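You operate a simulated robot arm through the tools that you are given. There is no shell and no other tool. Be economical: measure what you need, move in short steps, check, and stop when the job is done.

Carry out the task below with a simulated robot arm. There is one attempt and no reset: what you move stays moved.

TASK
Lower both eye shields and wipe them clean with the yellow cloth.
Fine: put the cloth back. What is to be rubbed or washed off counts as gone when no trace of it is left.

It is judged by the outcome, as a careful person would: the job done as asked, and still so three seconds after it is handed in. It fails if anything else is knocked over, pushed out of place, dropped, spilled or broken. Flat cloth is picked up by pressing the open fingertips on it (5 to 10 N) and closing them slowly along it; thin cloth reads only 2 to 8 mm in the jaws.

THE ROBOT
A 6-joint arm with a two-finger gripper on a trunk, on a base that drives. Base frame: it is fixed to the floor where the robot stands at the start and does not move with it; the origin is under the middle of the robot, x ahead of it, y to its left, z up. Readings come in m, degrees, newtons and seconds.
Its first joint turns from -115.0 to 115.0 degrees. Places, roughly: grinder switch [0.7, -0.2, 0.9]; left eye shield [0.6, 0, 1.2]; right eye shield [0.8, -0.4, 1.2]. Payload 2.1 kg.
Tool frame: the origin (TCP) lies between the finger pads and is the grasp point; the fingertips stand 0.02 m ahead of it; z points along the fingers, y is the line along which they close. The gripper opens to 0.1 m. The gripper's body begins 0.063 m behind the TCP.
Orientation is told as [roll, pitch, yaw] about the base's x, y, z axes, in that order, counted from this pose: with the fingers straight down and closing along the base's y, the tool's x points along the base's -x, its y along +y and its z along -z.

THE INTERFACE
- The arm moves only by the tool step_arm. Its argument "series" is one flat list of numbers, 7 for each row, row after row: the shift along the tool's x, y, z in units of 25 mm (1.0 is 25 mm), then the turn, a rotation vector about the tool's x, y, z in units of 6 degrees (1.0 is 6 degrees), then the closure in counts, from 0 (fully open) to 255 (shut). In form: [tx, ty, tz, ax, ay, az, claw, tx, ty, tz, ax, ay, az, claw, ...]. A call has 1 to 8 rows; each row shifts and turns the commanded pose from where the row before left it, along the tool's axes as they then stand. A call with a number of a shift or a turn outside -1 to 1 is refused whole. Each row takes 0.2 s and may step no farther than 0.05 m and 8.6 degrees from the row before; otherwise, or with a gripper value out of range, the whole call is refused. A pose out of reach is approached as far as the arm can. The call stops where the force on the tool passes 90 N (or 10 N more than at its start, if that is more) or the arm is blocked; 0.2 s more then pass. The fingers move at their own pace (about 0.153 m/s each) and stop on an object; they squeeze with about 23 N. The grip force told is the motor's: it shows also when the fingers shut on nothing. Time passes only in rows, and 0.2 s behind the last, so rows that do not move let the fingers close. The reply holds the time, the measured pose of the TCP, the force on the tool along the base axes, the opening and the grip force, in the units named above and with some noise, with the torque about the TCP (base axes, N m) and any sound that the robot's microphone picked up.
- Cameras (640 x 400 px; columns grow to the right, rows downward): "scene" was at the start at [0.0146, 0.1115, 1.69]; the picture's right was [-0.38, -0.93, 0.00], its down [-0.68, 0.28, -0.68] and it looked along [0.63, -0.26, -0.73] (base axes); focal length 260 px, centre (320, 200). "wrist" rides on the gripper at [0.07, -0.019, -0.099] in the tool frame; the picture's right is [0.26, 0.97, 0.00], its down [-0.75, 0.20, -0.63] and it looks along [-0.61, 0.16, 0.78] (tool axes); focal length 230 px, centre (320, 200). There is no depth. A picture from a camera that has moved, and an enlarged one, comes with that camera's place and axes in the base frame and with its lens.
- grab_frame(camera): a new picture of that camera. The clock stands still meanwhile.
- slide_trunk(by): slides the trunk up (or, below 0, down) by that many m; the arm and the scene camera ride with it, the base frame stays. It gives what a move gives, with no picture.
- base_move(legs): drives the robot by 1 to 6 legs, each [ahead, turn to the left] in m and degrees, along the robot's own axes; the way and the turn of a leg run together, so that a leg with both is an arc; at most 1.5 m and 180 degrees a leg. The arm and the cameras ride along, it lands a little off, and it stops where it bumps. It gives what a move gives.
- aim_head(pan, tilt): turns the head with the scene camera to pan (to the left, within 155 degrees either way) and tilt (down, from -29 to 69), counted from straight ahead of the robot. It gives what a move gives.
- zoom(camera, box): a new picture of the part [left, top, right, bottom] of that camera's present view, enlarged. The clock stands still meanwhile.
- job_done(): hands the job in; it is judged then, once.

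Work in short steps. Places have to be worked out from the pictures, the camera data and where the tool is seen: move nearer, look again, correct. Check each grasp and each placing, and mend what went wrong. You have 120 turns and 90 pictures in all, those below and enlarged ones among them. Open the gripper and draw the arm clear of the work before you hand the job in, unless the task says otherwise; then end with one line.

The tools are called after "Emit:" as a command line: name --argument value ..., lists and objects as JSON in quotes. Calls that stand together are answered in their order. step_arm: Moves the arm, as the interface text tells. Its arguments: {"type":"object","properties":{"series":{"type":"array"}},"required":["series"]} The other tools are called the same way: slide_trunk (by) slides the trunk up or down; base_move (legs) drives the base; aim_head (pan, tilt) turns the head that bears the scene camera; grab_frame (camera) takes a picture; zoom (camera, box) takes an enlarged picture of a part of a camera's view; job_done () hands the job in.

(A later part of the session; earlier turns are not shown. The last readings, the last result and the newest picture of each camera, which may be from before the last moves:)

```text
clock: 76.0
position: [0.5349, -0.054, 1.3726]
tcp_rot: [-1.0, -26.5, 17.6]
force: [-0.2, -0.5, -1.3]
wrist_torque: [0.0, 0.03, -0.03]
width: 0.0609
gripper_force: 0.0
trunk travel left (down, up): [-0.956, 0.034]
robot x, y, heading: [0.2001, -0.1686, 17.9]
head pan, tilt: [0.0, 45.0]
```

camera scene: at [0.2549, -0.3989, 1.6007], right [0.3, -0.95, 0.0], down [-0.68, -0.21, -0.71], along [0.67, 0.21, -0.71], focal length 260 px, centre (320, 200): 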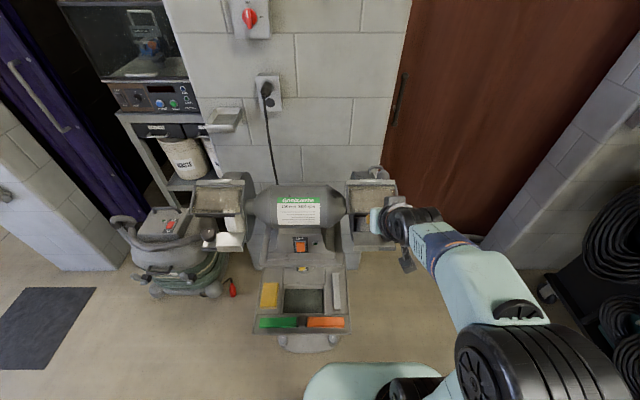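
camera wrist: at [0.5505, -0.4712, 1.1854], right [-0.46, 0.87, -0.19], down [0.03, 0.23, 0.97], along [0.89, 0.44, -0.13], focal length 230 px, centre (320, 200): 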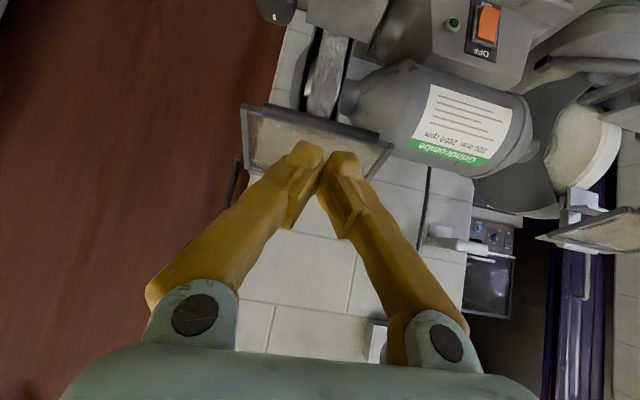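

At (0.198,-0.167). I retract the arm before lowering, shifting slightly right to the cloth's line, and half-close the fingers to ~40 mm.

Emit:
step_arm --series '[0.9, -0.44, -0.45, 0, 0, 0, 155, 0.9, -0.44, -0.45, 0, 0, 0, 155, 0.9, -0.44, -0.45, 0, 0, 0, 155, 0.9, -0.44, -0.45, 0, 0, 0, 155]'

Emit:
slide_trunk --by -0.4

Emit:
grab_frame --camera "wrist"

```text
clock: 77.0
position: [0.508, -0.1206, 1.3834]
tcp_rot: [-0.8, -26.6, 17.5]
force: [0.4, -0.8, -0.8]
wrist_torque: [-0.04, 0.03, 0.02]
width: 0.0394
gripper_force: 0.0
out of reach, approached as far as the arm can: row 2, 3, 4
trunk travel left (down, up): [-0.956, 0.034]
robot x, y, heading: [0.1961, -0.1662, 17.8]
head pan, tilt: [0.0, 45.0]
```

```text
clock: 80.8
position: [0.5076, -0.1211, 0.983]
tcp_rot: [-0.9, -26.5, 17.6]
force: [0.4, -0.6, -0.5]
wrist_torque: [0.0, 0.01, 0.04]
width: 0.0392
gripper_force: 0.0
trunk travel left (down, up): [-0.556, 0.434]
robot x, y, heading: [0.1936, -0.1624, 17.9]
head pan, tilt: [0.0, 45.0]
```

```text
53 pictures are left
camera wrist: at [0.4118, -0.169, 1.0421], right [-0.5, 0.85, -0.13], down [0.31, 0.32, 0.9], along [0.81, 0.41, -0.43], focal length 230 px, centre (320, 200)
```

wrist: 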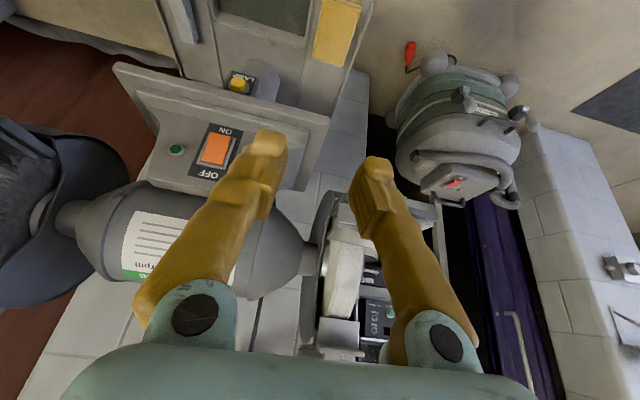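

Clear. I lower another 0.2 m and look at the cloth from close by.

Emit:
slide_trunk --by -0.22

Emit:
grab_frame --camera "wrist"

Emit:
grab_frame --camera "scene"

```text
clock: 83.1
position: [0.5084, -0.1197, 0.7639]
tcp_rot: [-0.8, -26.6, 17.6]
force: [0.2, 0.4, 0.4]
wrist_torque: [0.0, 0.0, -0.02]
width: 0.0394
gripper_force: 0.0
trunk travel left (down, up): [-0.336, 0.654]
robot x, y, heading: [0.1953, -0.1628, 17.8]
head pan, tilt: [0.0, 45.0]
```

```text
52 pictures are left
camera wrist: at [0.4118, -0.169, 0.8221], right [-0.5, 0.85, -0.13], down [0.31, 0.32, 0.9], along [0.81, 0.41, -0.43], focal length 230 px, centre (320, 200)
```

wrist: 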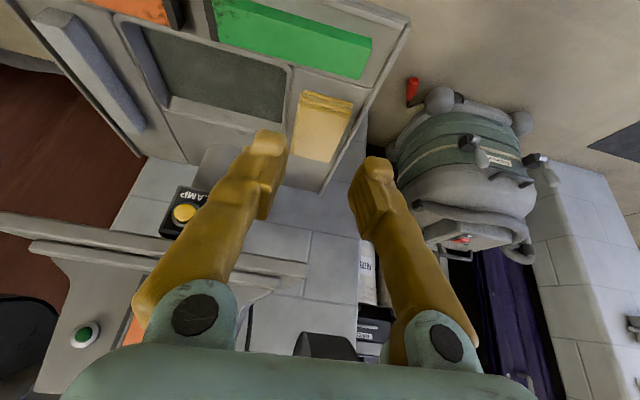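

```text
51 pictures are left
camera scene: at [0.1741, -0.0232, 1.1308], right [0.31, -0.95, 0.0], down [-0.67, -0.22, -0.71], along [0.67, 0.22, -0.71], focal length 260 px, centre (320, 200)
```

scene: 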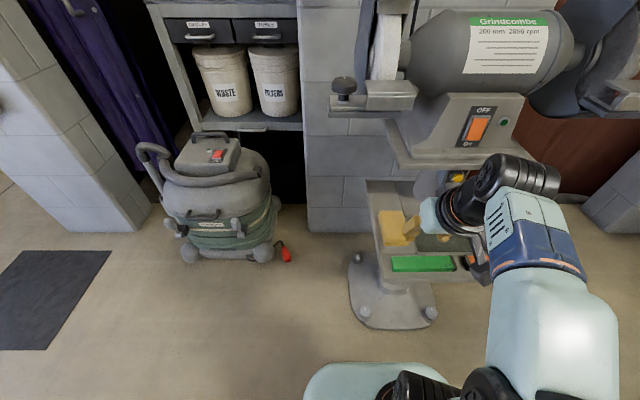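

Cloth centre is about (0.633,-0.072), top near z 0.60. I move the tip along a sloping line to hover ~25 mm above it.

Emit:
step_arm --series '[-0.265, 0.045, 0.9, 0, 0, 0, 155, -0.265, 0.045, 0.9, 0, 0, 0, 155, -0.265, 0.045, 0.9, 0, 0, 0, 155, -0.265, 0.045, 0.9, 0, 0, 0, 155, -0.265, 0.045, 0.9, 0, 0, 0, 155, -0.265, 0.045, 0.9, 0, 0, 0, 155, -0.265, 0.045, 0.9, 0, 0, 0, 155]'

Emit:
grab_frame --camera "wrist"

Emit:
zoom --camera "scene" --box '[350, 150, 490, 290]'

```text
clock: 84.7
position: [0.6123, -0.0828, 0.6474]
tcp_rot: [-0.9, -27.2, 17.5]
force: [-4.5, -0.7, 28.8]
wrist_torque: [0.51, 0.31, 0.08]
width: 0.0388
gripper_force: 0.1
trunk travel left (down, up): [-0.336, 0.654]
robot x, y, heading: [0.195, -0.1624, 17.9]
head pan, tilt: [0.0, 45.0]
```

```text
50 pictures are left
camera wrist: at [0.5135, -0.1324, 0.7039], right [-0.5, 0.85, -0.13], down [0.3, 0.32, 0.9], along [0.81, 0.41, -0.41], focal length 230 px, centre (320, 200)
```

wrist: 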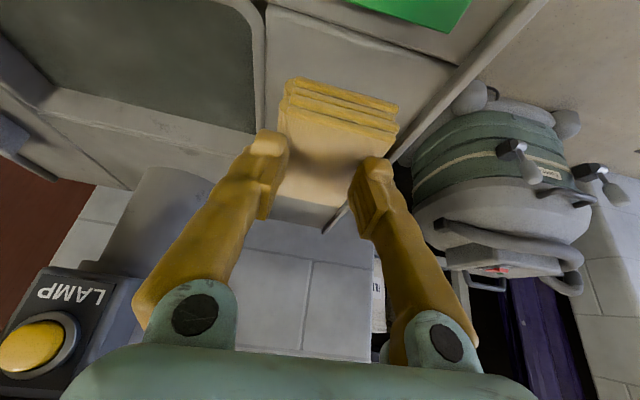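

```text
2.86 times, centred on (420, 220) of scene
camera zoom: at [0.1692, -0.0244, 1.1315], right [0.31, -0.95, 0.0], down [-0.67, -0.22, -0.71], along [0.68, 0.22, -0.7], focal length 742 px, centre (34, 143)
```

zoom: 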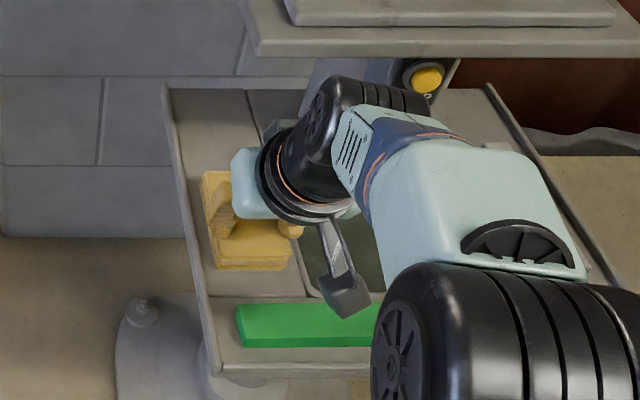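

The fingertips already press on the cloth with 29 N (its top is higher than thought, ~0.63). I ease off and shift ~5 mm left to centre.

Emit:
step_arm --series '[0, 0, -0.3, 0, 0, 0, 155, 0, 0.2, 0, 0, 0, 0, 155]'

```text
clock: 85.3
position: [0.6072, -0.0774, 0.6475]
tcp_rot: [-0.8, -26.1, 17.5]
force: [-0.6, -0.6, 0.1]
wrist_torque: [0.0, 0.02, -0.03]
width: 0.0392
gripper_force: 0.0
trunk travel left (down, up): [-0.336, 0.654]
robot x, y, heading: [0.195, -0.1664, 17.8]
head pan, tilt: [0.0, 45.0]
```

Emit:
step_arm --series '[0.05, 0, 0.1, 0, 0, 0, 155]'

```text
clock: 85.7
position: [0.6076, -0.078, 0.6467]
tcp_rot: [-0.9, -26.5, 17.5]
force: [-0.4, -0.3, 5.3]
wrist_torque: [0.11, 0.07, 0.03]
width: 0.0385
gripper_force: 0.1
trunk travel left (down, up): [-0.336, 0.654]
robot x, y, heading: [0.1952, -0.163, 17.8]
head pan, tilt: [0.0, 45.0]
```

5.3 N of press. A hair more pressure, then I close the fingers slowly.

Emit:
step_arm --series '[0.015, 0, 0.03, 0, 0, 0, 165, 0, 0, 0, 0, 0, 0, 175, 0, 0, 0, 0, 0, 0, 187, 0, 0, 0, 0, 0, 0, 200, 0, 0, 0, 0, 0, 0, 213, 0, 0, 0, 0, 0, 0, 226, 0, 0, 0, 0, 0, 0, 240, 0, 0, 0, 0, 0, 0, 255]'

Emit:
step_arm --series '[0, 0, 0, 0, 0, 0, 255, 0, 0, 0, 0, 0, 0, 255]'

```text
clock: 87.5
position: [0.6084, -0.0785, 0.646]
tcp_rot: [-0.9, -26.4, 17.6]
force: [0.2, -0.2, -0.3]
wrist_torque: [0.01, -0.04, 0.0]
width: 0.0002
gripper_force: 23.3
trunk travel left (down, up): [-0.336, 0.654]
robot x, y, heading: [0.1965, -0.1655, 17.6]
head pan, tilt: [0.0, 45.0]
```

```text
clock: 88.1
position: [0.6097, -0.0781, 0.645]
tcp_rot: [-0.9, -26.5, 17.5]
force: [0.5, 0.9, -0.2]
wrist_torque: [-0.03, -0.02, -0.01]
width: 0.0003
gripper_force: 23.3
trunk travel left (down, up): [-0.336, 0.654]
robot x, y, heading: [0.1947, -0.1641, 17.8]
head pan, tilt: [0.0, 45.0]
```

Width 0: nothing caught. I look at the cloth.

Emit:
grab_frame --camera "wrist"

Emit:
zoom --camera "scene" --box '[370, 180, 450, 270]'

```text
48 pictures are left
camera wrist: at [0.5119, -0.1268, 0.7042], right [-0.5, 0.85, -0.13], down [0.31, 0.32, 0.9], along [0.81, 0.41, -0.43], focal length 230 px, centre (320, 200)
```

wrist: 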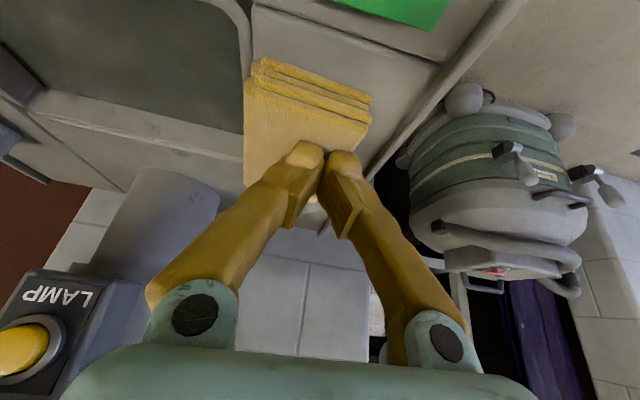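

```text
4.44 times, centred on (410, 225) of scene
camera zoom: at [0.1742, -0.0231, 1.1308], right [0.31, -0.95, 0.0], down [-0.67, -0.22, -0.71], along [0.67, 0.22, -0.71], focal length 1154 px, centre (-80, 89)
```

zoom: 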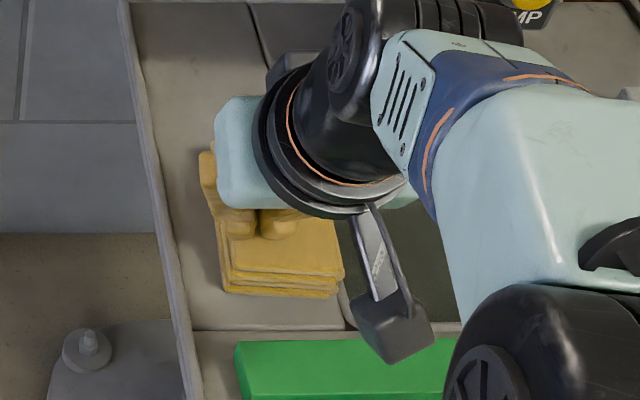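

The fingers slid over the cloth as the pressure faded. I lift slightly, reopen to ~50 mm, recentre and press again more firmly.

Emit:
step_arm --series '[-0.1, 0, -0.2, 0, 0, 0, 125, 0, -0.15, 0, 0, 0, 0, 125, 0.1, 0, 0.2, 0, 0, 0, 125, 0.05, 0, 0.1, 0, 0, 0, 125]'

```text
clock: 89.1
position: [0.6097, -0.0816, 0.6478]
tcp_rot: [-1.0, -27.0, 17.6]
force: [0.2, 0.4, 16.2]
wrist_torque: [-0.46, -0.12, 0.03]
width: 0.0509
gripper_force: 0.1
trunk travel left (down, up): [-0.336, 0.654]
robot x, y, heading: [0.199, -0.1676, 17.9]
head pan, tilt: [0.0, 45.0]
```

Torque shows only the right finger bearing. I lift, narrow to 35 mm, level the slight roll and press again.

Emit:
step_arm --series '[-0.1, 0, -0.2, -0.16, 0, 0, 165, 0, 0.08, 0, 0, 0, 0, 165, 0.05, 0, 0.1, 0, 0, 0, 165]'

Emit:
grab_frame --camera "wrist"

```text
clock: 89.9
position: [0.6087, -0.0793, 0.6481]
tcp_rot: [0.1, -26.6, 17.6]
force: [-1.5, -2.2, 10.9]
wrist_torque: [-0.29, 0.01, -0.06]
width: 0.0359
gripper_force: 0.6
trunk travel left (down, up): [-0.336, 0.654]
robot x, y, heading: [0.1941, -0.1669, 17.9]
head pan, tilt: [0.0, 45.0]
```

```text
46 pictures are left
camera wrist: at [0.5123, -0.1304, 0.7048], right [-0.51, 0.85, -0.11], down [0.31, 0.31, 0.9], along [0.8, 0.42, -0.42], focal length 230 px, centre (320, 200)
```

wrist: 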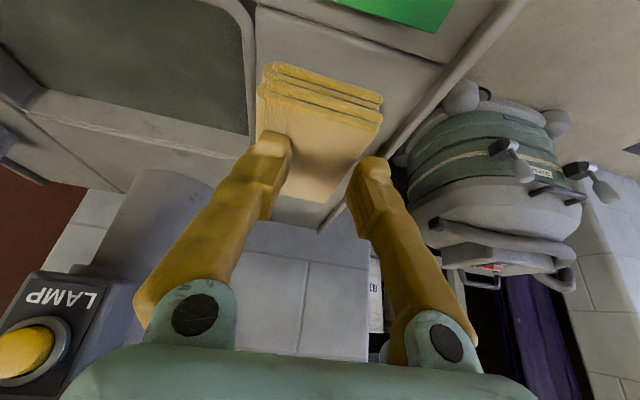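

The left-hand finger hangs off the cloth's edge. I lift, shift 9 mm to the right and press again.

Emit:
step_arm --series '[-0.12, 0, -0.25, 0, 0, 0, 170, 0, -0.36, 0, 0, 0, 0, 170, 0.06, 0, 0.12, 0, 0, 0, 170, 0.04, 0, 0.08, 0, 0, 0, 170]'

```text
clock: 90.9
position: [0.6116, -0.0876, 0.6484]
tcp_rot: [0.1, -26.4, 17.5]
force: [-0.1, -0.5, 0.5]
wrist_torque: [0.01, -0.01, -0.01]
width: 0.0335
gripper_force: 0.0
trunk travel left (down, up): [-0.336, 0.654]
robot x, y, heading: [0.196, -0.163, 17.9]
head pan, tilt: [0.0, 45.0]
```

Emit:
step_arm --series '[0.04, 0, 0.09, 0, 0, 0, 170]'

```text
clock: 91.3
position: [0.6122, -0.0868, 0.6479]
tcp_rot: [0.0, -26.7, 17.6]
force: [1.8, 2.7, 10.6]
wrist_torque: [0.08, -0.06, 0.02]
width: 0.0334
gripper_force: 0.0
trunk travel left (down, up): [-0.336, 0.654]
robot x, y, heading: [0.1965, -0.1659, 17.9]
head pan, tilt: [0.0, 45.0]
```

Now 10.6 N and balanced. I close slowly.

Emit:
step_arm --series '[0, 0, 0, 0, 0, 0, 180, 0, 0, 0, 0, 0, 0, 190, 0, 0, 0, 0, 0, 0, 200, 0, 0, 0, 0, 0, 0, 210]'

Emit:
step_arm --series '[0, 0, 0, 0, 0, 0, 220, 0, 0, 0, 0, 0, 0, 230, 0, 0, 0, 0, 0, 0, 240, 0, 0, 0, 0, 0, 0, 255, 0, 0, 0, 0, 0, 0, 255, 0, 0, 0, 0, 0, 0, 255]'

```text
clock: 92.3
position: [0.6113, -0.0892, 0.6457]
tcp_rot: [0.1, -26.5, 17.4]
force: [-1.9, -0.9, 9.4]
wrist_torque: [-0.03, 0.04, 0.0]
width: 0.0131
gripper_force: 0.1
trunk travel left (down, up): [-0.336, 0.654]
robot x, y, heading: [0.1961, -0.1619, 18.1]
head pan, tilt: [0.0, 45.0]
```

```text
clock: 93.7
position: [0.6124, -0.0871, 0.6454]
tcp_rot: [0.0, -26.5, 17.6]
force: [-0.7, -0.6, -0.3]
wrist_torque: [-0.01, -0.02, -0.01]
width: 0.0
gripper_force: 22.9
trunk travel left (down, up): [-0.336, 0.654]
robot x, y, heading: [0.1964, -0.1652, 18.2]
head pan, tilt: [0.0, 45.0]
```

Lost it again near the end. Let me see how the cloth lies.

Emit:
grab_frame --camera "wrist"

```text
45 pictures are left
camera wrist: at [0.5157, -0.1382, 0.7033], right [-0.51, 0.85, -0.11], down [0.31, 0.31, 0.9], along [0.8, 0.42, -0.42], focal length 230 px, centre (320, 200)
```

wrist: 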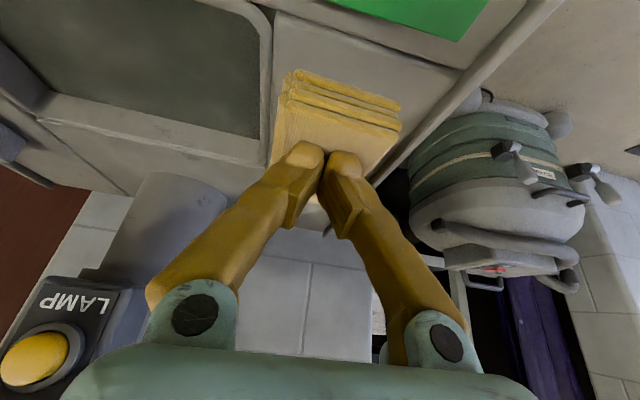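

The tips are well on the cloth. I try once more, a bit nearer its middle, closing much more slowly while keeping up the pressure.

Emit:
step_arm --series '[-0.1, 0, -0.22, 0, 0, 0, 175, 0.25, 0.1, -0.12, 0, 0, 0, 175, 0.06, 0, 0.14, 0, 0, 0, 175, 0.05, 0, 0.1, 0, 0, 0, 175, 0.05, 0, 0.1, 0, 0, 0, 175]'

```text
clock: 94.9
position: [0.6046, -0.088, 0.6467]
tcp_rot: [0.0, -27.2, 17.4]
force: [7.2, -0.9, 33.8]
wrist_torque: [0.02, -0.09, -0.02]
width: 0.0313
gripper_force: 0.2
trunk travel left (down, up): [-0.336, 0.654]
robot x, y, heading: [0.1994, -0.1627, 17.8]
head pan, tilt: [0.0, 45.0]
```

Emit:
step_arm --series '[-0.03, 0, -0.06, 0, 0, 0, 175, 0, 0, 0, 0, 0, 0, 175]'

```text
clock: 95.5
position: [0.6041, -0.0879, 0.6467]
tcp_rot: [0.0, -27.1, 17.5]
force: [6.8, 1.9, 32.0]
wrist_torque: [-0.01, -0.17, 0.0]
width: 0.031
gripper_force: 0.1
trunk travel left (down, up): [-0.336, 0.654]
robot x, y, heading: [0.1949, -0.164, 17.9]
head pan, tilt: [0.0, 45.0]
```

Emit:
step_arm --series '[-0.04, 0, -0.08, 0, 0, 0, 175, 0, 0, 0, 0, 0, 0, 175]'

```text
clock: 96.1
position: [0.6038, -0.0884, 0.6468]
tcp_rot: [0.1, -26.6, 17.5]
force: [7.4, 0.5, 23.2]
wrist_torque: [-0.01, -0.14, 0.02]
width: 0.0315
gripper_force: 0.0
trunk travel left (down, up): [-0.336, 0.654]
robot x, y, heading: [0.193, -0.1621, 18.0]
head pan, tilt: [0.0, 45.0]
```

Emit:
step_arm --series '[-0.04, 0, -0.09, 0, 0, 0, 175, 0, 0, 0, 0, 0, 0, 180, 0, 0, 0, 0, 0, 0, 185, 0, 0, 0, 0, 0, 0, 190]'

```text
clock: 97.1
position: [0.6039, -0.0879, 0.6474]
tcp_rot: [0.1, -26.3, 17.5]
force: [0.0, 0.1, 0.7]
wrist_torque: [-0.01, -0.01, -0.02]
width: 0.0255
gripper_force: 0.1
trunk travel left (down, up): [-0.336, 0.654]
robot x, y, heading: [0.1951, -0.1656, 17.8]
head pan, tilt: [0.0, 45.0]
```

Emit:
step_arm --series '[0.025, 0, 0.05, 0, 0, 0, 190, 0, 0, 0, 0, 0, 0, 190]'

```text
clock: 97.7
position: [0.6052, -0.0877, 0.6472]
tcp_rot: [0.1, -26.5, 17.4]
force: [0.3, 1.2, 3.1]
wrist_torque: [-0.01, 0.0, 0.0]
width: 0.0255
gripper_force: 0.1
trunk travel left (down, up): [-0.336, 0.654]
robot x, y, heading: [0.1954, -0.1658, 17.6]
head pan, tilt: [0.0, 45.0]
```

Now I close in slow steps while pressing slightly further each row.

Emit:
step_arm --series '[0.02, 0, 0.04, 0, 0, 0, 194, 0.01, 0, 0.02, 0, 0, 0, 198, 0.01, 0, 0.02, 0, 0, 0, 202, 0.01, 0, 0.02, 0, 0, 0, 206, 0.01, 0, 0.02, 0, 0, 0, 210]'

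Emit:
step_arm --series '[0.01, 0, 0.02, 0, 0, 0, 214, 0.01, 0, 0.02, 0, 0, 0, 218, 0.01, 0, 0.02, 0, 0, 0, 222, 0.01, 0, 0.02, 0, 0, 0, 226, 0.01, 0, 0.02, 0, 0, 0, 230]'

```text
clock: 98.9
position: [0.6038, -0.0887, 0.6459]
tcp_rot: [0.1, -26.8, 17.5]
force: [1.6, 2.1, 19.8]
wrist_torque: [0.02, 0.02, 0.01]
width: 0.0139
gripper_force: 0.0
trunk travel left (down, up): [-0.336, 0.654]
robot x, y, heading: [0.1951, -0.1655, 18.2]
head pan, tilt: [0.0, 45.0]
```

```text
clock: 100.1
position: [0.6028, -0.0872, 0.6425]
tcp_rot: [0.1, -26.8, 17.5]
force: [0.3, 0.0, 34.8]
wrist_torque: [-0.05, 0.06, -0.02]
width: 0.0059
gripper_force: 0.1
trunk travel left (down, up): [-0.336, 0.654]
robot x, y, heading: [0.1968, -0.1621, 17.9]
head pan, tilt: [0.0, 45.0]
```

Emit:
step_arm --series '[0, 0, 0, 0, 0, 0, 235, 0, 0, 0, 0, 0, 0, 240, 0, 0, 0, 0, 0, 0, 245, 0, 0, 0, 0, 0, 0, 255, 0, 0, 0, 0, 0, 0, 255]'

Emit:
grab_frame --camera "wrist"

```text
clock: 101.3
position: [0.603, -0.0896, 0.6448]
tcp_rot: [0.0, -27.0, 17.4]
force: [0.1, -1.0, 36.2]
wrist_torque: [-0.05, 0.1, 0.01]
width: 0.0058
gripper_force: 22.5
trunk travel left (down, up): [-0.336, 0.654]
robot x, y, heading: [0.1947, -0.1658, 17.9]
head pan, tilt: [0.0, 45.0]
```

```text
44 pictures are left
camera wrist: at [0.5061, -0.1387, 0.7009], right [-0.51, 0.85, -0.12], down [0.31, 0.31, 0.9], along [0.8, 0.42, -0.42], focal length 230 px, centre (320, 200)
```

wrist: 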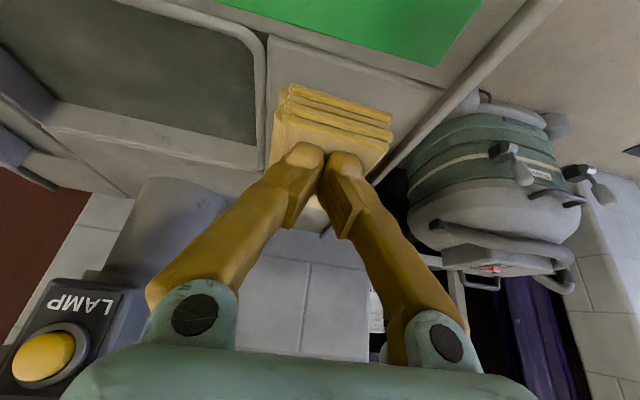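

Width 5.8 mm with grip force: the cloth is pinched. I lift gently straight up.

Emit:
step_arm --series '[-0.1, 0, -0.2, 0, 0, 0, 255, -0.2, 0, -0.4, 0, 0, 0, 255, -0.3, 0, -0.6, 0, 0, 0, 255, -0.3, 0, -0.6, 0, 0, 0, 255]'

Emit:
grab_frame --camera "wrist"

Emit:
zoom --camera "scene" --box '[350, 150, 490, 290]'

```text
clock: 102.3
position: [0.6051, -0.0873, 0.6895]
tcp_rot: [0.2, -26.4, 17.5]
force: [-0.6, 0.0, -0.5]
wrist_torque: [0.01, -0.01, 0.02]
width: 0.0
gripper_force: 23.1
trunk travel left (down, up): [-0.336, 0.654]
robot x, y, heading: [0.1964, -0.1649, 18.0]
head pan, tilt: [0.0, 45.0]
```

```text
43 pictures are left
camera wrist: at [0.5092, -0.1374, 0.7481], right [-0.51, 0.85, -0.11], down [0.31, 0.31, 0.9], along [0.8, 0.42, -0.43], focal length 230 px, centre (320, 200)
```

wrist: 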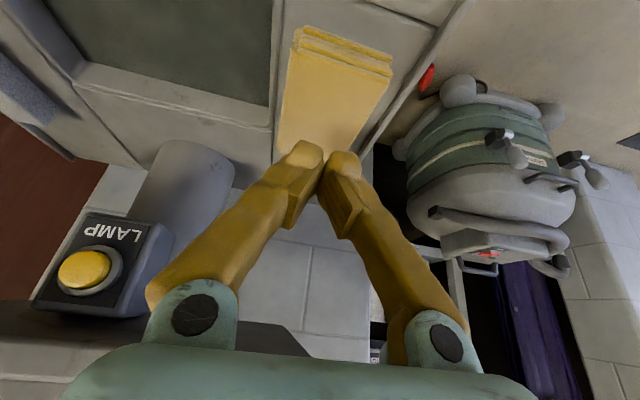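

```text
2.86 times, centred on (420, 220) of scene
camera zoom: at [0.1741, -0.0232, 1.1307], right [0.31, -0.95, 0.0], down [-0.67, -0.22, -0.71], along [0.67, 0.22, -0.71], focal length 742 px, centre (34, 143)
```

zoom: 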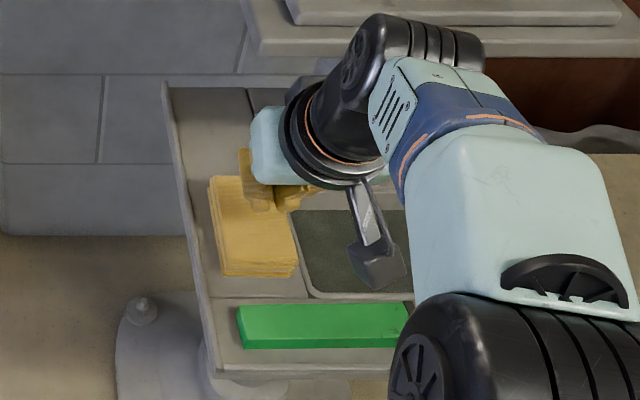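

It slipped; the cloth behaves as a firm folded block (~20 mm thick, 60 mm wide). I'll grip the whole stack by its sides: open to ~78 mm, descend around it.

Emit:
step_arm --series '[-0.2, 0, 0.1, 0, 0, 0, 56, 0, 0, 0, 0, 0, 0, 56, 0.25, 0, 0.5, 0, 0, 0, 56, 0.25, 0, 0.5, 0, 0, 0, 56, 0.1, 0, 0.2, 0, 0, 0, 56]'

Emit:
grab_frame --camera "wrist"

```text
clock: 103.5
position: [0.6098, -0.0849, 0.6575]
tcp_rot: [0.2, -26.3, 17.6]
force: [-0.3, -1.1, 0.4]
wrist_torque: [0.01, -0.01, 0.01]
width: 0.0781
gripper_force: 0.0
trunk travel left (down, up): [-0.336, 0.654]
robot x, y, heading: [0.1975, -0.165, 17.9]
head pan, tilt: [0.0, 45.0]
```

```text
41 pictures are left
camera wrist: at [0.5147, -0.1354, 0.7152], right [-0.51, 0.85, -0.11], down [0.31, 0.31, 0.9], along [0.8, 0.42, -0.42], focal length 230 px, centre (320, 200)
```

wrist: 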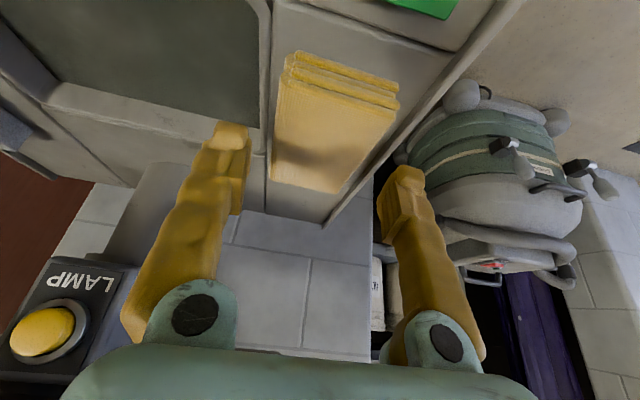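

The cloth lies centrally between the open fingers (I shift 4 mm right). I descend to just above the tray.

Emit:
step_arm --series '[0.1, -0.16, 0.2, 0, 0, 0, 56, 0.1, 0, 0.2, 0, 0, 0, 56, 0.1, 0, 0.2, 0, 0, 0, 56, 0.1, 0, 0.2, 0, 0, 0, 56]'

```text
clock: 104.5
position: [0.612, -0.0882, 0.635]
tcp_rot: [0.1, -26.3, 17.5]
force: [0.2, 0.3, -0.4]
wrist_torque: [-0.02, 0.01, 0.01]
width: 0.078
gripper_force: 0.1
trunk travel left (down, up): [-0.336, 0.654]
robot x, y, heading: [0.2007, -0.1632, 18.0]
head pan, tilt: [0.0, 45.0]
```

Emit:
step_arm --series '[0.07, 0, 0.14, 0, 0, 0, 56, 0, 0, 0, 0, 0, 0, 75, 0, 0, 0, 0, 0, 0, 95, 0, 0, 0, 0, 0, 0, 115, 0, 0, 0, 0, 0, 0, 135, 0, 0, 0, 0, 0, 0, 155, 0, 0, 0, 0, 0, 0, 155]'

Emit:
grab_frame --camera "wrist"

```text
clock: 106.1
position: [0.6117, -0.0887, 0.6318]
tcp_rot: [0.2, -26.5, 17.5]
force: [-0.4, -1.1, -0.1]
wrist_torque: [0.0, 0.02, 0.03]
width: 0.0607
gripper_force: 23.6
trunk travel left (down, up): [-0.336, 0.654]
robot x, y, heading: [0.1976, -0.1606, 18.2]
head pan, tilt: [0.0, 45.0]
```

```text
40 pictures are left
camera wrist: at [0.5159, -0.1394, 0.689], right [-0.51, 0.85, -0.11], down [0.31, 0.31, 0.9], along [0.8, 0.42, -0.42], focal length 230 px, centre (320, 200)
```

wrist: 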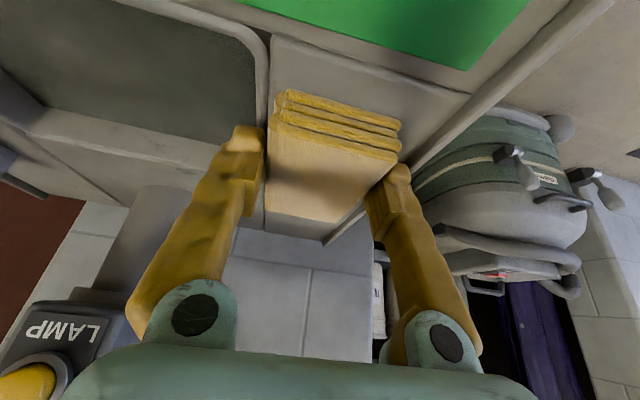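

Gripped solidly at 60.7 mm, 23.6 N. I lift straight up and check.

Emit:
step_arm --series '[-0.2, 0, -0.4, 0, 0, 0, 200, -0.3, 0, -0.6, 0, 0, 0, 200, -0.4, 0, -0.8, 0, 0, 0, 200]'

Emit:
grab_frame --camera "wrist"

```text
clock: 106.9
position: [0.6117, -0.0902, 0.6811]
tcp_rot: [0.1, -26.4, 17.5]
force: [-0.1, 0.5, -0.2]
wrist_torque: [-0.02, 0.01, 0.01]
width: 0.0604
gripper_force: 22.7
trunk travel left (down, up): [-0.336, 0.654]
robot x, y, heading: [0.1987, -0.1621, 17.9]
head pan, tilt: [0.0, 45.0]
```

```text
39 pictures are left
camera wrist: at [0.5154, -0.1401, 0.739], right [-0.51, 0.85, -0.11], down [0.31, 0.31, 0.9], along [0.8, 0.42, -0.42], focal length 230 px, centre (320, 200)
```

wrist: 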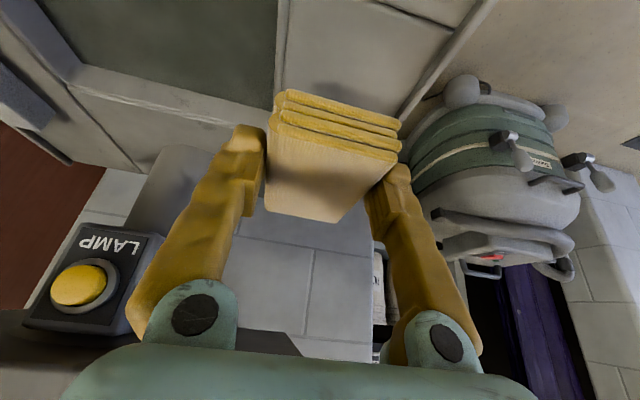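

The cloth is held. I retract along the sloping line away from the grinder, then raise the trunk to shield level.

Emit:
step_arm --series '[0.265, 0, -0.9, 0, 0, 0, 200, 0.265, 0, -0.9, 0, 0, 0, 200, 0.265, 0, -0.9, 0, 0, 0, 200, 0.265, 0, -0.9, 0, 0, 0, 200, 0.265, 0, -0.9, 0, 0, 0, 200, 0.265, 0, -0.9, 0, 0, 0, 200, 0.265, 0, -0.9, 0, 0, 0, 200]'

Emit:
slide_trunk --by 0.4

Emit:
zoom --camera "scene" --box '[310, 120, 470, 260]'

```text
clock: 108.5
position: [0.5057, -0.1238, 0.801]
tcp_rot: [0.1, -26.4, 17.4]
force: [-0.7, -0.8, -0.5]
wrist_torque: [-0.02, 0.01, -0.04]
width: 0.0606
gripper_force: 22.7
trunk travel left (down, up): [-0.336, 0.654]
robot x, y, heading: [0.1973, -0.1672, 18.1]
head pan, tilt: [0.0, 45.0]
```

```text
clock: 112.3
position: [0.5063, -0.1232, 1.2006]
tcp_rot: [0.0, -26.6, 17.6]
force: [-0.6, -0.1, -0.2]
wrist_torque: [-0.02, 0.0, 0.03]
width: 0.0607
gripper_force: 22.3
trunk travel left (down, up): [-0.736, 0.254]
robot x, y, heading: [0.1955, -0.1672, 17.8]
head pan, tilt: [0.0, 45.0]
```

```text
2.86 times, centred on (390, 190) of scene
camera zoom: at [0.1742, -0.0231, 1.5308], right [0.31, -0.95, 0.0], down [-0.67, -0.22, -0.71], along [0.67, 0.22, -0.71], focal length 742 px, centre (120, 229)
```

zoom: 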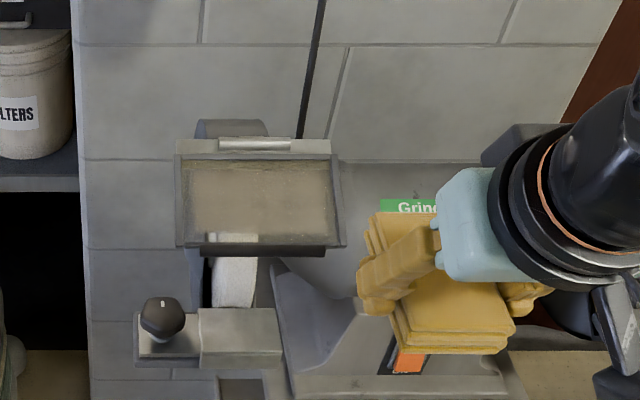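

A clear view: the left glass spans m −0.125…−0.25, n 0.574…0.641, sloping ~23°. I pitch 10° more so the cloth's far bottom edge leads, and shift left in line with the glass's left half.

Emit:
step_arm --series '[0, 0.9, 0, 0, -0.85, 0, 200, 0, 0.9, 0, 0, -0.85, 0, 200, 0, 0.9, 0, 0, 0, 0, 200, 0, 0.9, 0, 0, 0, 0, 200, 0, 0.9, 0, 0, 0, 0, 200]'

```text
clock: 113.5
position: [0.5044, -0.0083, 1.2146]
tcp_rot: [0.1, -36.7, 17.4]
force: [0.5, 0.0, -0.6]
wrist_torque: [-0.02, -0.01, 0.05]
width: 0.0606
gripper_force: 23.3
out of reach, approached as far as the arm can: row 1, 2
trunk travel left (down, up): [-0.736, 0.254]
robot x, y, heading: [0.1943, -0.1662, 17.9]
head pan, tilt: [0.0, 45.0]
```

Emit:
step_arm --series '[0.12, 0, 0.78, 0, 0, 0, 200, 0.12, 0, 0.78, 0, 0, 0, 200, 0.12, 0, 0.78, 0, 0, 0, 200, 0.12, 0, 0.78, 0, 0, 0, 200]'

Emit:
zoom --camera "scene" --box '[310, 120, 470, 260]'

```text
clock: 114.5
position: [0.5439, 0.0012, 1.1432]
tcp_rot: [0.1, -36.7, 17.5]
force: [-0.5, 0.1, -0.9]
wrist_torque: [0.02, 0.0, 0.01]
width: 0.0607
gripper_force: 22.9
trunk travel left (down, up): [-0.736, 0.254]
robot x, y, heading: [0.1932, -0.1639, 18.0]
head pan, tilt: [0.0, 45.0]
```

```text
2.86 times, centred on (390, 190) of scene
camera zoom: at [0.175, -0.0226, 1.5308], right [0.31, -0.95, 0.0], down [-0.67, -0.22, -0.71], along [0.67, 0.22, -0.71], focal length 742 px, centre (120, 229)
```

zoom: 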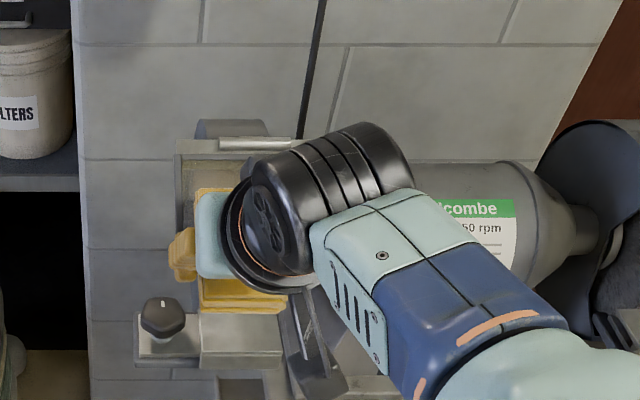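

Cloth hovers over the lower-left glass. I descend gently to find contact.

Emit:
step_arm --series '[0.12, 0, 0.16, 0, 0, 0, 200, 0.12, 0, 0.16, 0, 0, 0, 200]'

```text
clock: 115.1
position: [0.5413, 0.0019, 1.1349]
tcp_rot: [0.0, -36.5, 17.4]
force: [0.1, 0.5, -0.3]
wrist_torque: [0.0, 0.06, -0.01]
width: 0.0605
gripper_force: 23.1
trunk travel left (down, up): [-0.736, 0.254]
robot x, y, heading: [0.1943, -0.1621, 17.7]
head pan, tilt: [0.0, 45.0]
```

Emit:
step_arm --series '[0.12, 0, 0.16, 0, 0, 0, 200, 0.06, 0, 0.08, 0, 0, 0, 200]'

```text
clock: 115.7
position: [0.5414, 0.0006, 1.1271]
tcp_rot: [0.1, -36.7, 17.4]
force: [0.6, 0.3, -0.7]
wrist_torque: [0.03, -0.02, 0.01]
width: 0.0609
gripper_force: 23.4
trunk travel left (down, up): [-0.736, 0.254]
robot x, y, heading: [0.1957, -0.1615, 18.0]
head pan, tilt: [0.0, 45.0]
```

Emit:
step_arm --series '[0.08, 0, 0.11, 0, 0, 0, 200, 0.08, 0, 0.11, 0, 0, 0, 200]'

```text
clock: 116.3
position: [0.5399, 0.0005, 1.1207]
tcp_rot: [0.2, -36.9, 17.5]
force: [0.1, -1.7, 10.1]
wrist_torque: [0.24, -0.74, -0.08]
width: 0.0607
gripper_force: 22.8
trunk travel left (down, up): [-0.736, 0.254]
robot x, y, heading: [0.1983, -0.161, 18.0]
head pan, tilt: [0.0, 45.0]
```

Contact 10 N, located by torque at the cloth's far edge (n≈0.59). I wipe up the slope.

Emit:
step_arm --series '[-0.32, 0, 0.075, 0, 0, 0, 200, -0.32, 0, 0.075, 0, 0, 0, 200, -0.32, 0, 0.075, 0, 0, 0, 200, -0.32, 0, 0.075, 0, 0, 0, 200]'

```text
clock: 117.3
position: [0.5672, 0.0095, 1.1333]
tcp_rot: [0.1, -36.7, 17.6]
force: [-4.1, -1.7, 5.4]
wrist_torque: [0.1, -0.3, 0.03]
width: 0.0605
gripper_force: 23.3
trunk travel left (down, up): [-0.736, 0.254]
robot x, y, heading: [0.1983, -0.161, 18.1]
head pan, tilt: [0.0, 45.0]
```

Emit:
step_arm --series '[-0.33, 0, 0.1, 0, 0, 0, 200, -0.33, 0, 0.1, 0, 0, 0, 200, 0.36, 0, -0.085, 0, 0, 0, 200, 0.36, 0, -0.085, 0, 0, 0, 200, 0.36, 0, -0.085, 0, 0, 0, 200, 0.36, 0, -0.085, 0, 0, 0, 200, 0.36, 0, -0.085, 0, 0, 0, 200, 0.36, 0, -0.085, 0, 0, 0, 200]'

Emit:
zoom --camera "scene" --box '[330, 140, 410, 210]'

```text
clock: 119.1
position: [0.5351, -0.0003, 1.1171]
tcp_rot: [0.2, -36.7, 17.5]
force: [-0.3, -0.5, 11.0]
wrist_torque: [0.12, -0.65, 0.02]
width: 0.0607
gripper_force: 22.9
trunk travel left (down, up): [-0.736, 0.254]
robot x, y, heading: [0.1952, -0.1637, 18.2]
head pan, tilt: [0.0, 45.0]
```

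```text
5.71 times, centred on (370, 175) of scene
camera zoom: at [0.1724, -0.024, 1.5309], right [0.31, -0.95, 0.0], down [-0.67, -0.22, -0.71], along [0.67, 0.22, -0.71], focal length 1484 px, centre (34, 343)
```

zoom: 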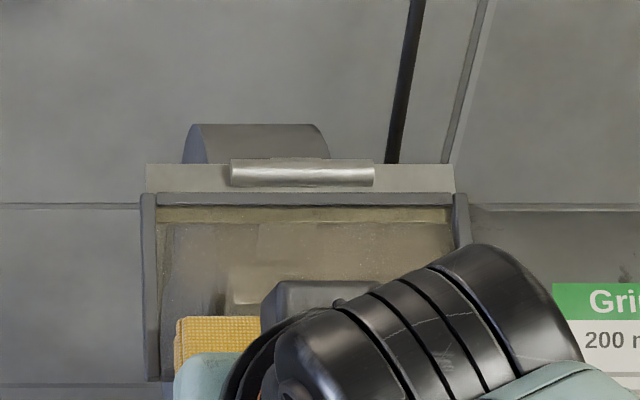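

The left strip is coming clean. I go over it again 5 mm further left, up to the very top of the glass.

Emit:
step_arm --series '[-0.1, 0.22, 0.025, 0, 0, 0, 200, -0.36, 0, 0.09, 0, 0, 0, 200, -0.36, 0, 0.09, 0, 0, 0, 200, -0.36, 0, 0.09, 0, 0, 0, 200, -0.36, 0, 0.09, 0, 0, 0, 200, -0.36, 0, 0.09, 0, 0, 0, 200, -0.36, 0, 0.09, 0, 0, 0, 200, -0.3, 0, 0.08, 0, 0, 0, 200]'

```text
clock: 120.9
position: [0.5916, 0.0232, 1.1425]
tcp_rot: [0.1, -36.6, 17.5]
force: [-7.3, -2.4, -1.4]
wrist_torque: [-0.05, 0.12, 0.2]
width: 0.0606
gripper_force: 23.3
trunk travel left (down, up): [-0.736, 0.254]
robot x, y, heading: [0.1917, -0.1677, 17.8]
head pan, tilt: [0.0, 45.0]
```

It met the top flange. I sweep along the top to the right by 50 mm and wipe down the slope there.

Emit:
step_arm --series '[0.1, 0, 0.03, 0, 0, 0, 200, 0, -0.7, 0, 0, 0, 0, 200, 0, -0.7, 0, 0, 0, 0, 200, 0, -0.7, 0, 0, 0, 0, 200]'

Emit:
step_arm --series '[0.36, 0, -0.07, 0, 0, 0, 200, 0.36, 0, -0.08, 0, 0, 0, 200, 0.36, 0, -0.08, 0, 0, 0, 200, 0.36, 0, -0.085, 0, 0, 0, 200, 0.36, 0, -0.085, 0, 0, 0, 200, 0.36, 0, -0.085, 0, 0, 0, 200]'

```text
clock: 121.9
position: [0.6051, -0.0275, 1.1423]
tcp_rot: [0.1, -36.9, 17.5]
force: [-4.1, 1.9, 6.4]
wrist_torque: [0.16, -0.46, 0.19]
width: 0.0607
gripper_force: 22.6
trunk travel left (down, up): [-0.736, 0.254]
robot x, y, heading: [0.1972, -0.1621, 18.0]
head pan, tilt: [0.0, 45.0]
```

```text
clock: 123.3
position: [0.5604, -0.043, 1.1191]
tcp_rot: [0.1, -36.7, 17.5]
force: [-1.1, -0.4, 5.7]
wrist_torque: [0.07, -0.38, -0.03]
width: 0.0608
gripper_force: 23.2
trunk travel left (down, up): [-0.736, 0.254]
robot x, y, heading: [0.1983, -0.1675, 17.9]
head pan, tilt: [0.0, 45.0]
```

Good contact throughout. I finish downward, shift to the right edge and wipe up again.

Emit:
step_arm --series '[0.36, 0, -0.08, 0, 0, 0, 200, 0.3, -0.3, -0.07, 0, 0, 0, 200, 0, -0.3, 0, 0, 0, 0, 200, -0.36, 0, 0.09, 0, 0, 0, 200, -0.36, 0, 0.09, 0, 0, 0, 200, -0.36, 0, 0.09, 0, 0, 0, 200, -0.36, 0, 0.09, 0, 0, 0, 200, -0.36, 0, 0.09, 0, 0, 0, 200]'

Emit:
step_arm --series '[-0.36, 0, 0.09, 0, 0, 0, 200, -0.36, 0, 0.09, 0, 0, 0, 200, 0.36, 0, -0.08, 0, 0, 0, 200, 0.36, 0, -0.08, 0, 0, 0, 200, 0.36, 0, -0.08, 0, 0, 0, 200, 0.36, 0, -0.08, 0, 0, 0, 200, 0.36, 0, -0.08, 0, 0, 0, 200, 0.36, 0, -0.08, 0, 0, 0, 200]'

```text
clock: 125.1
position: [0.5884, -0.0498, 1.129]
tcp_rot: [0.1, -36.7, 17.5]
force: [-2.5, -1.1, 2.4]
wrist_torque: [0.01, -0.2, -0.13]
width: 0.0605
gripper_force: 22.7
trunk travel left (down, up): [-0.736, 0.254]
robot x, y, heading: [0.1966, -0.1652, 18.1]
head pan, tilt: [0.0, 45.0]
```

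```text
clock: 126.9
position: [0.5583, -0.0588, 1.1145]
tcp_rot: [0.2, -37.0, 17.5]
force: [-1.1, 0.3, 13.4]
wrist_torque: [0.28, -0.6, 0.01]
width: 0.0604
gripper_force: 22.9
trunk travel left (down, up): [-0.736, 0.254]
robot x, y, heading: [0.1975, -0.1635, 18.0]
head pan, tilt: [0.0, 45.0]
```

I lift off and move aside to inspect.

Emit:
step_arm --series '[-0.1, 0, -0.5, 0, 0, 0, 200, 0.34, -0.9, -0.88, 0, 0, 0, 200, 0.34, -0.9, -0.88, 0, 0, 0, 200, 0.34, -0.9, -0.88, 0, 0, 0, 200, 0.34, -0.9, -0.88, 0, 0, 0, 200, 0, -0.9, 0, 0, 0, 0, 200]'

Emit:
zoom --camera "scene" --box '[325, 145, 405, 215]'

```text
clock: 128.3
position: [0.5312, -0.193, 1.1773]
tcp_rot: [0.2, -36.7, 17.5]
force: [-0.8, 0.0, -0.7]
wrist_torque: [-0.01, 0.02, 0.03]
width: 0.0608
gripper_force: 23.0
out of reach, approached as far as the arm can: row 3, 4
trunk travel left (down, up): [-0.736, 0.254]
robot x, y, heading: [0.1944, -0.1648, 17.9]
head pan, tilt: [0.0, 45.0]
```

```text
5.71 times, centred on (365, 180) of scene
camera zoom: at [0.1754, -0.0239, 1.5309], right [0.31, -0.95, 0.0], down [-0.67, -0.22, -0.71], along [0.67, 0.22, -0.71], focal length 1484 px, centre (63, 314)
```

zoom: 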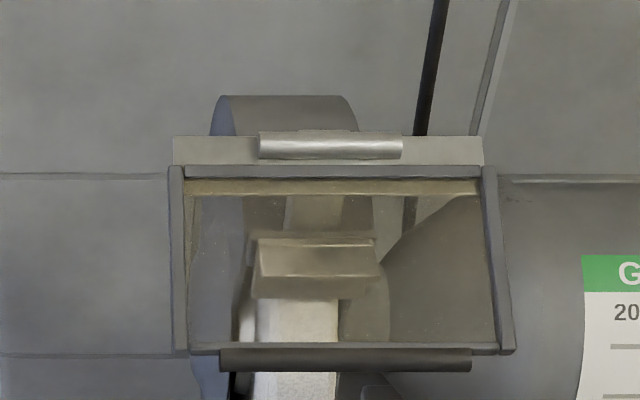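

Almost fully clear; a yellowish band remains along the top edge. I zoom further to judge it.

Emit:
zoom --camera "scene" --box '[344, 160, 392, 192]'

```text
12.50 times, centred on (368, 176) of scene
camera zoom: at [0.1754, -0.0239, 1.5309], right [0.31, -0.95, 0.0], down [-0.67, -0.22, -0.71], along [0.67, 0.22, -0.71], focal length 3245 px, centre (-280, 500)
```

zoom: 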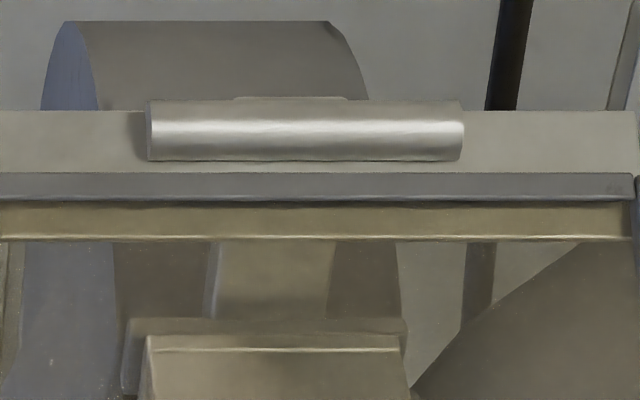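

The band ends where the cloth was stopped, so it is a raised frame lip. I check the lower half for specks.

Emit:
zoom --camera "scene" --box '[344, 168, 392, 200]'

```text
12.50 times, centred on (368, 184) of scene
camera zoom: at [0.1754, -0.0239, 1.5309], right [0.31, -0.95, 0.0], down [-0.67, -0.22, -0.71], along [0.67, 0.22, -0.71], focal length 3245 px, centre (-280, 400)
```

zoom: 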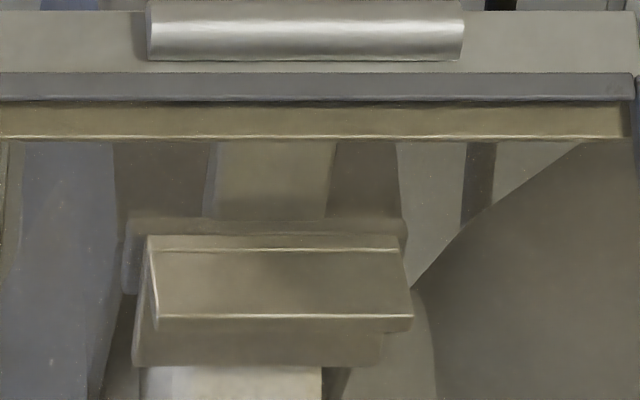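

Looks clean, but to be sure no trace remains I make a second pass: back to the left side first.

Emit:
step_arm --series '[0, 0.94, 0, 0, 0, 0, 200, 0, 0.94, 0, 0, 0, 0, 200, 0, 0.94, 0, 0, 0, 0, 200, 0, 0.94, 0, 0, 0, 0, 200, 0, 0.94, 0, 0, 0, 0, 200, 0, 0.94, 0, 0, 0, 0, 200, 0, 0.94, 0, 0, 0, 0, 200, 0, 0.94, 0, 0, 0, 0, 200]'

Emit:
step_arm --series '[-0.4, 0, 0.95, 0, 0, 0, 200, -0.4, 0, 0.95, 0, 0, 0, 200, -0.4, 0, 0.95, 0, 0, 0, 200]'

```text
clock: 130.1
position: [0.5184, -0.0206, 1.1864]
tcp_rot: [0.1, -36.8, 17.5]
force: [-0.3, 0.3, -0.9]
wrist_torque: [0.02, 0.03, -0.03]
width: 0.0605
gripper_force: 22.7
out of reach, approached as far as the arm can: row 2, 3, 4, 5
trunk travel left (down, up): [-0.736, 0.254]
robot x, y, heading: [0.1965, -0.1612, 18.0]
head pan, tilt: [0.0, 45.0]
```

```text
clock: 130.9
position: [0.5833, -0.0001, 1.1472]
tcp_rot: [0.1, -36.7, 17.5]
force: [1.2, -0.1, -0.4]
wrist_torque: [0.05, 0.04, 0.0]
width: 0.0607
gripper_force: 23.0
trunk travel left (down, up): [-0.736, 0.254]
robot x, y, heading: [0.1966, -0.1618, 18.1]
head pan, tilt: [0.0, 45.0]
```

I shift left, lower onto the top of the glass and stroke down, then up.

Emit:
step_arm --series '[0.14, 0.45, 0.19, 0, 0, 0, 200, 0.14, 0.45, 0.19, 0, 0, 0, 200, 0.36, 0, -0.08, 0, 0, 0, 200, 0.36, 0, -0.085, 0, 0, 0, 200, 0.36, 0, -0.085, 0, 0, 0, 200, 0.36, 0, -0.085, 0, 0, 0, 200, 0.36, 0, -0.085, 0, 0, 0, 200]'

Emit:
step_arm --series '[0.1, -0.6, -0.02, 0, 0, 0, 200, -0.2, -0.7, 0.05, 0, 0, 0, 200, -0.36, 0, 0.09, 0, 0, 0, 200, -0.36, 0, 0.09, 0, 0, 0, 200, -0.36, 0, 0.09, 0, 0, 0, 200, -0.36, 0, 0.09, 0, 0, 0, 200, -0.36, 0, 0.09, 0, 0, 0, 200, -0.3, 0, 0.08, 0, 0, 0, 200]'

Emit:
step_arm --series '[0.1, -0.8, 0, 0, 0, 0, 200, 0, -0.8, 0, 0, 0, 0, 200, 0.36, 0, -0.08, 0, 0, 0, 200, 0.36, 0, -0.085, 0, 0, 0, 200, 0.36, 0, -0.085, 0, 0, 0, 200, 0.36, 0, -0.085, 0, 0, 0, 200, 0.36, 0, -0.085, 0, 0, 0, 200, 0.36, 0, -0.085, 0, 0, 0, 200]'

```text
clock: 132.5
position: [0.5338, 0.0077, 1.1157]
tcp_rot: [0.1, -36.8, 17.5]
force: [0.9, -0.1, -0.1]
wrist_torque: [0.04, 0.02, -0.04]
width: 0.0608
gripper_force: 22.6
trunk travel left (down, up): [-0.736, 0.254]
robot x, y, heading: [0.1977, -0.1603, 17.9]
head pan, tilt: [0.0, 45.0]
```

```text
clock: 134.3
position: [0.5947, -0.0079, 1.1391]
tcp_rot: [0.2, -36.5, 17.5]
force: [-0.1, 0.0, -0.1]
wrist_torque: [0.0, 0.03, -0.02]
width: 0.0608
gripper_force: 22.5
trunk travel left (down, up): [-0.736, 0.254]
robot x, y, heading: [0.1956, -0.1651, 18.0]
head pan, tilt: [0.0, 45.0]
```

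```text
clock: 136.1
position: [0.5546, -0.0624, 1.1157]
tcp_rot: [0.1, -36.8, 17.5]
force: [-1.6, -1.2, 1.3]
wrist_torque: [0.1, -0.12, -0.01]
width: 0.0606
gripper_force: 23.2
trunk travel left (down, up): [-0.736, 0.254]
robot x, y, heading: [0.196, -0.1629, 17.9]
head pan, tilt: [0.0, 45.0]
```

Light contact only on this pass; I withdraw and inspect once more.

Emit:
step_arm --series '[-0.1, 0, -0.5, 0, 0, 0, 200, 0.34, -0.9, -0.88, 0, 0, 0, 200, 0.34, -0.9, -0.88, 0, 0, 0, 200, 0.34, -0.9, -0.88, 0, 0, 0, 200, 0.34, -0.9, -0.88, 0, 0, 0, 200, 0, -0.9, 0, 0, 0, 0, 200]'

Emit:
zoom --camera "scene" --box '[340, 160, 392, 200]'

```text
clock: 137.5
position: [0.533, -0.1968, 1.1781]
tcp_rot: [0.1, -36.7, 17.4]
force: [0.5, 0.1, 0.4]
wrist_torque: [-0.01, 0.06, 0.02]
width: 0.0607
gripper_force: 22.7
out of reach, approached as far as the arm can: row 2, 3, 4
trunk travel left (down, up): [-0.736, 0.254]
robot x, y, heading: [0.1946, -0.1655, 17.8]
head pan, tilt: [0.0, 45.0]
```

```text
10.00 times, centred on (366, 180) of scene
camera zoom: at [0.1755, -0.024, 1.5309], right [0.31, -0.95, 0.0], down [-0.67, -0.22, -0.71], along [0.67, 0.22, -0.71], focal length 2596 px, centre (-140, 400)
```

zoom: 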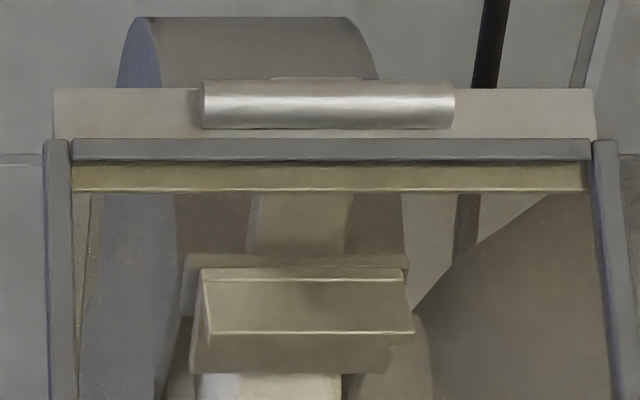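

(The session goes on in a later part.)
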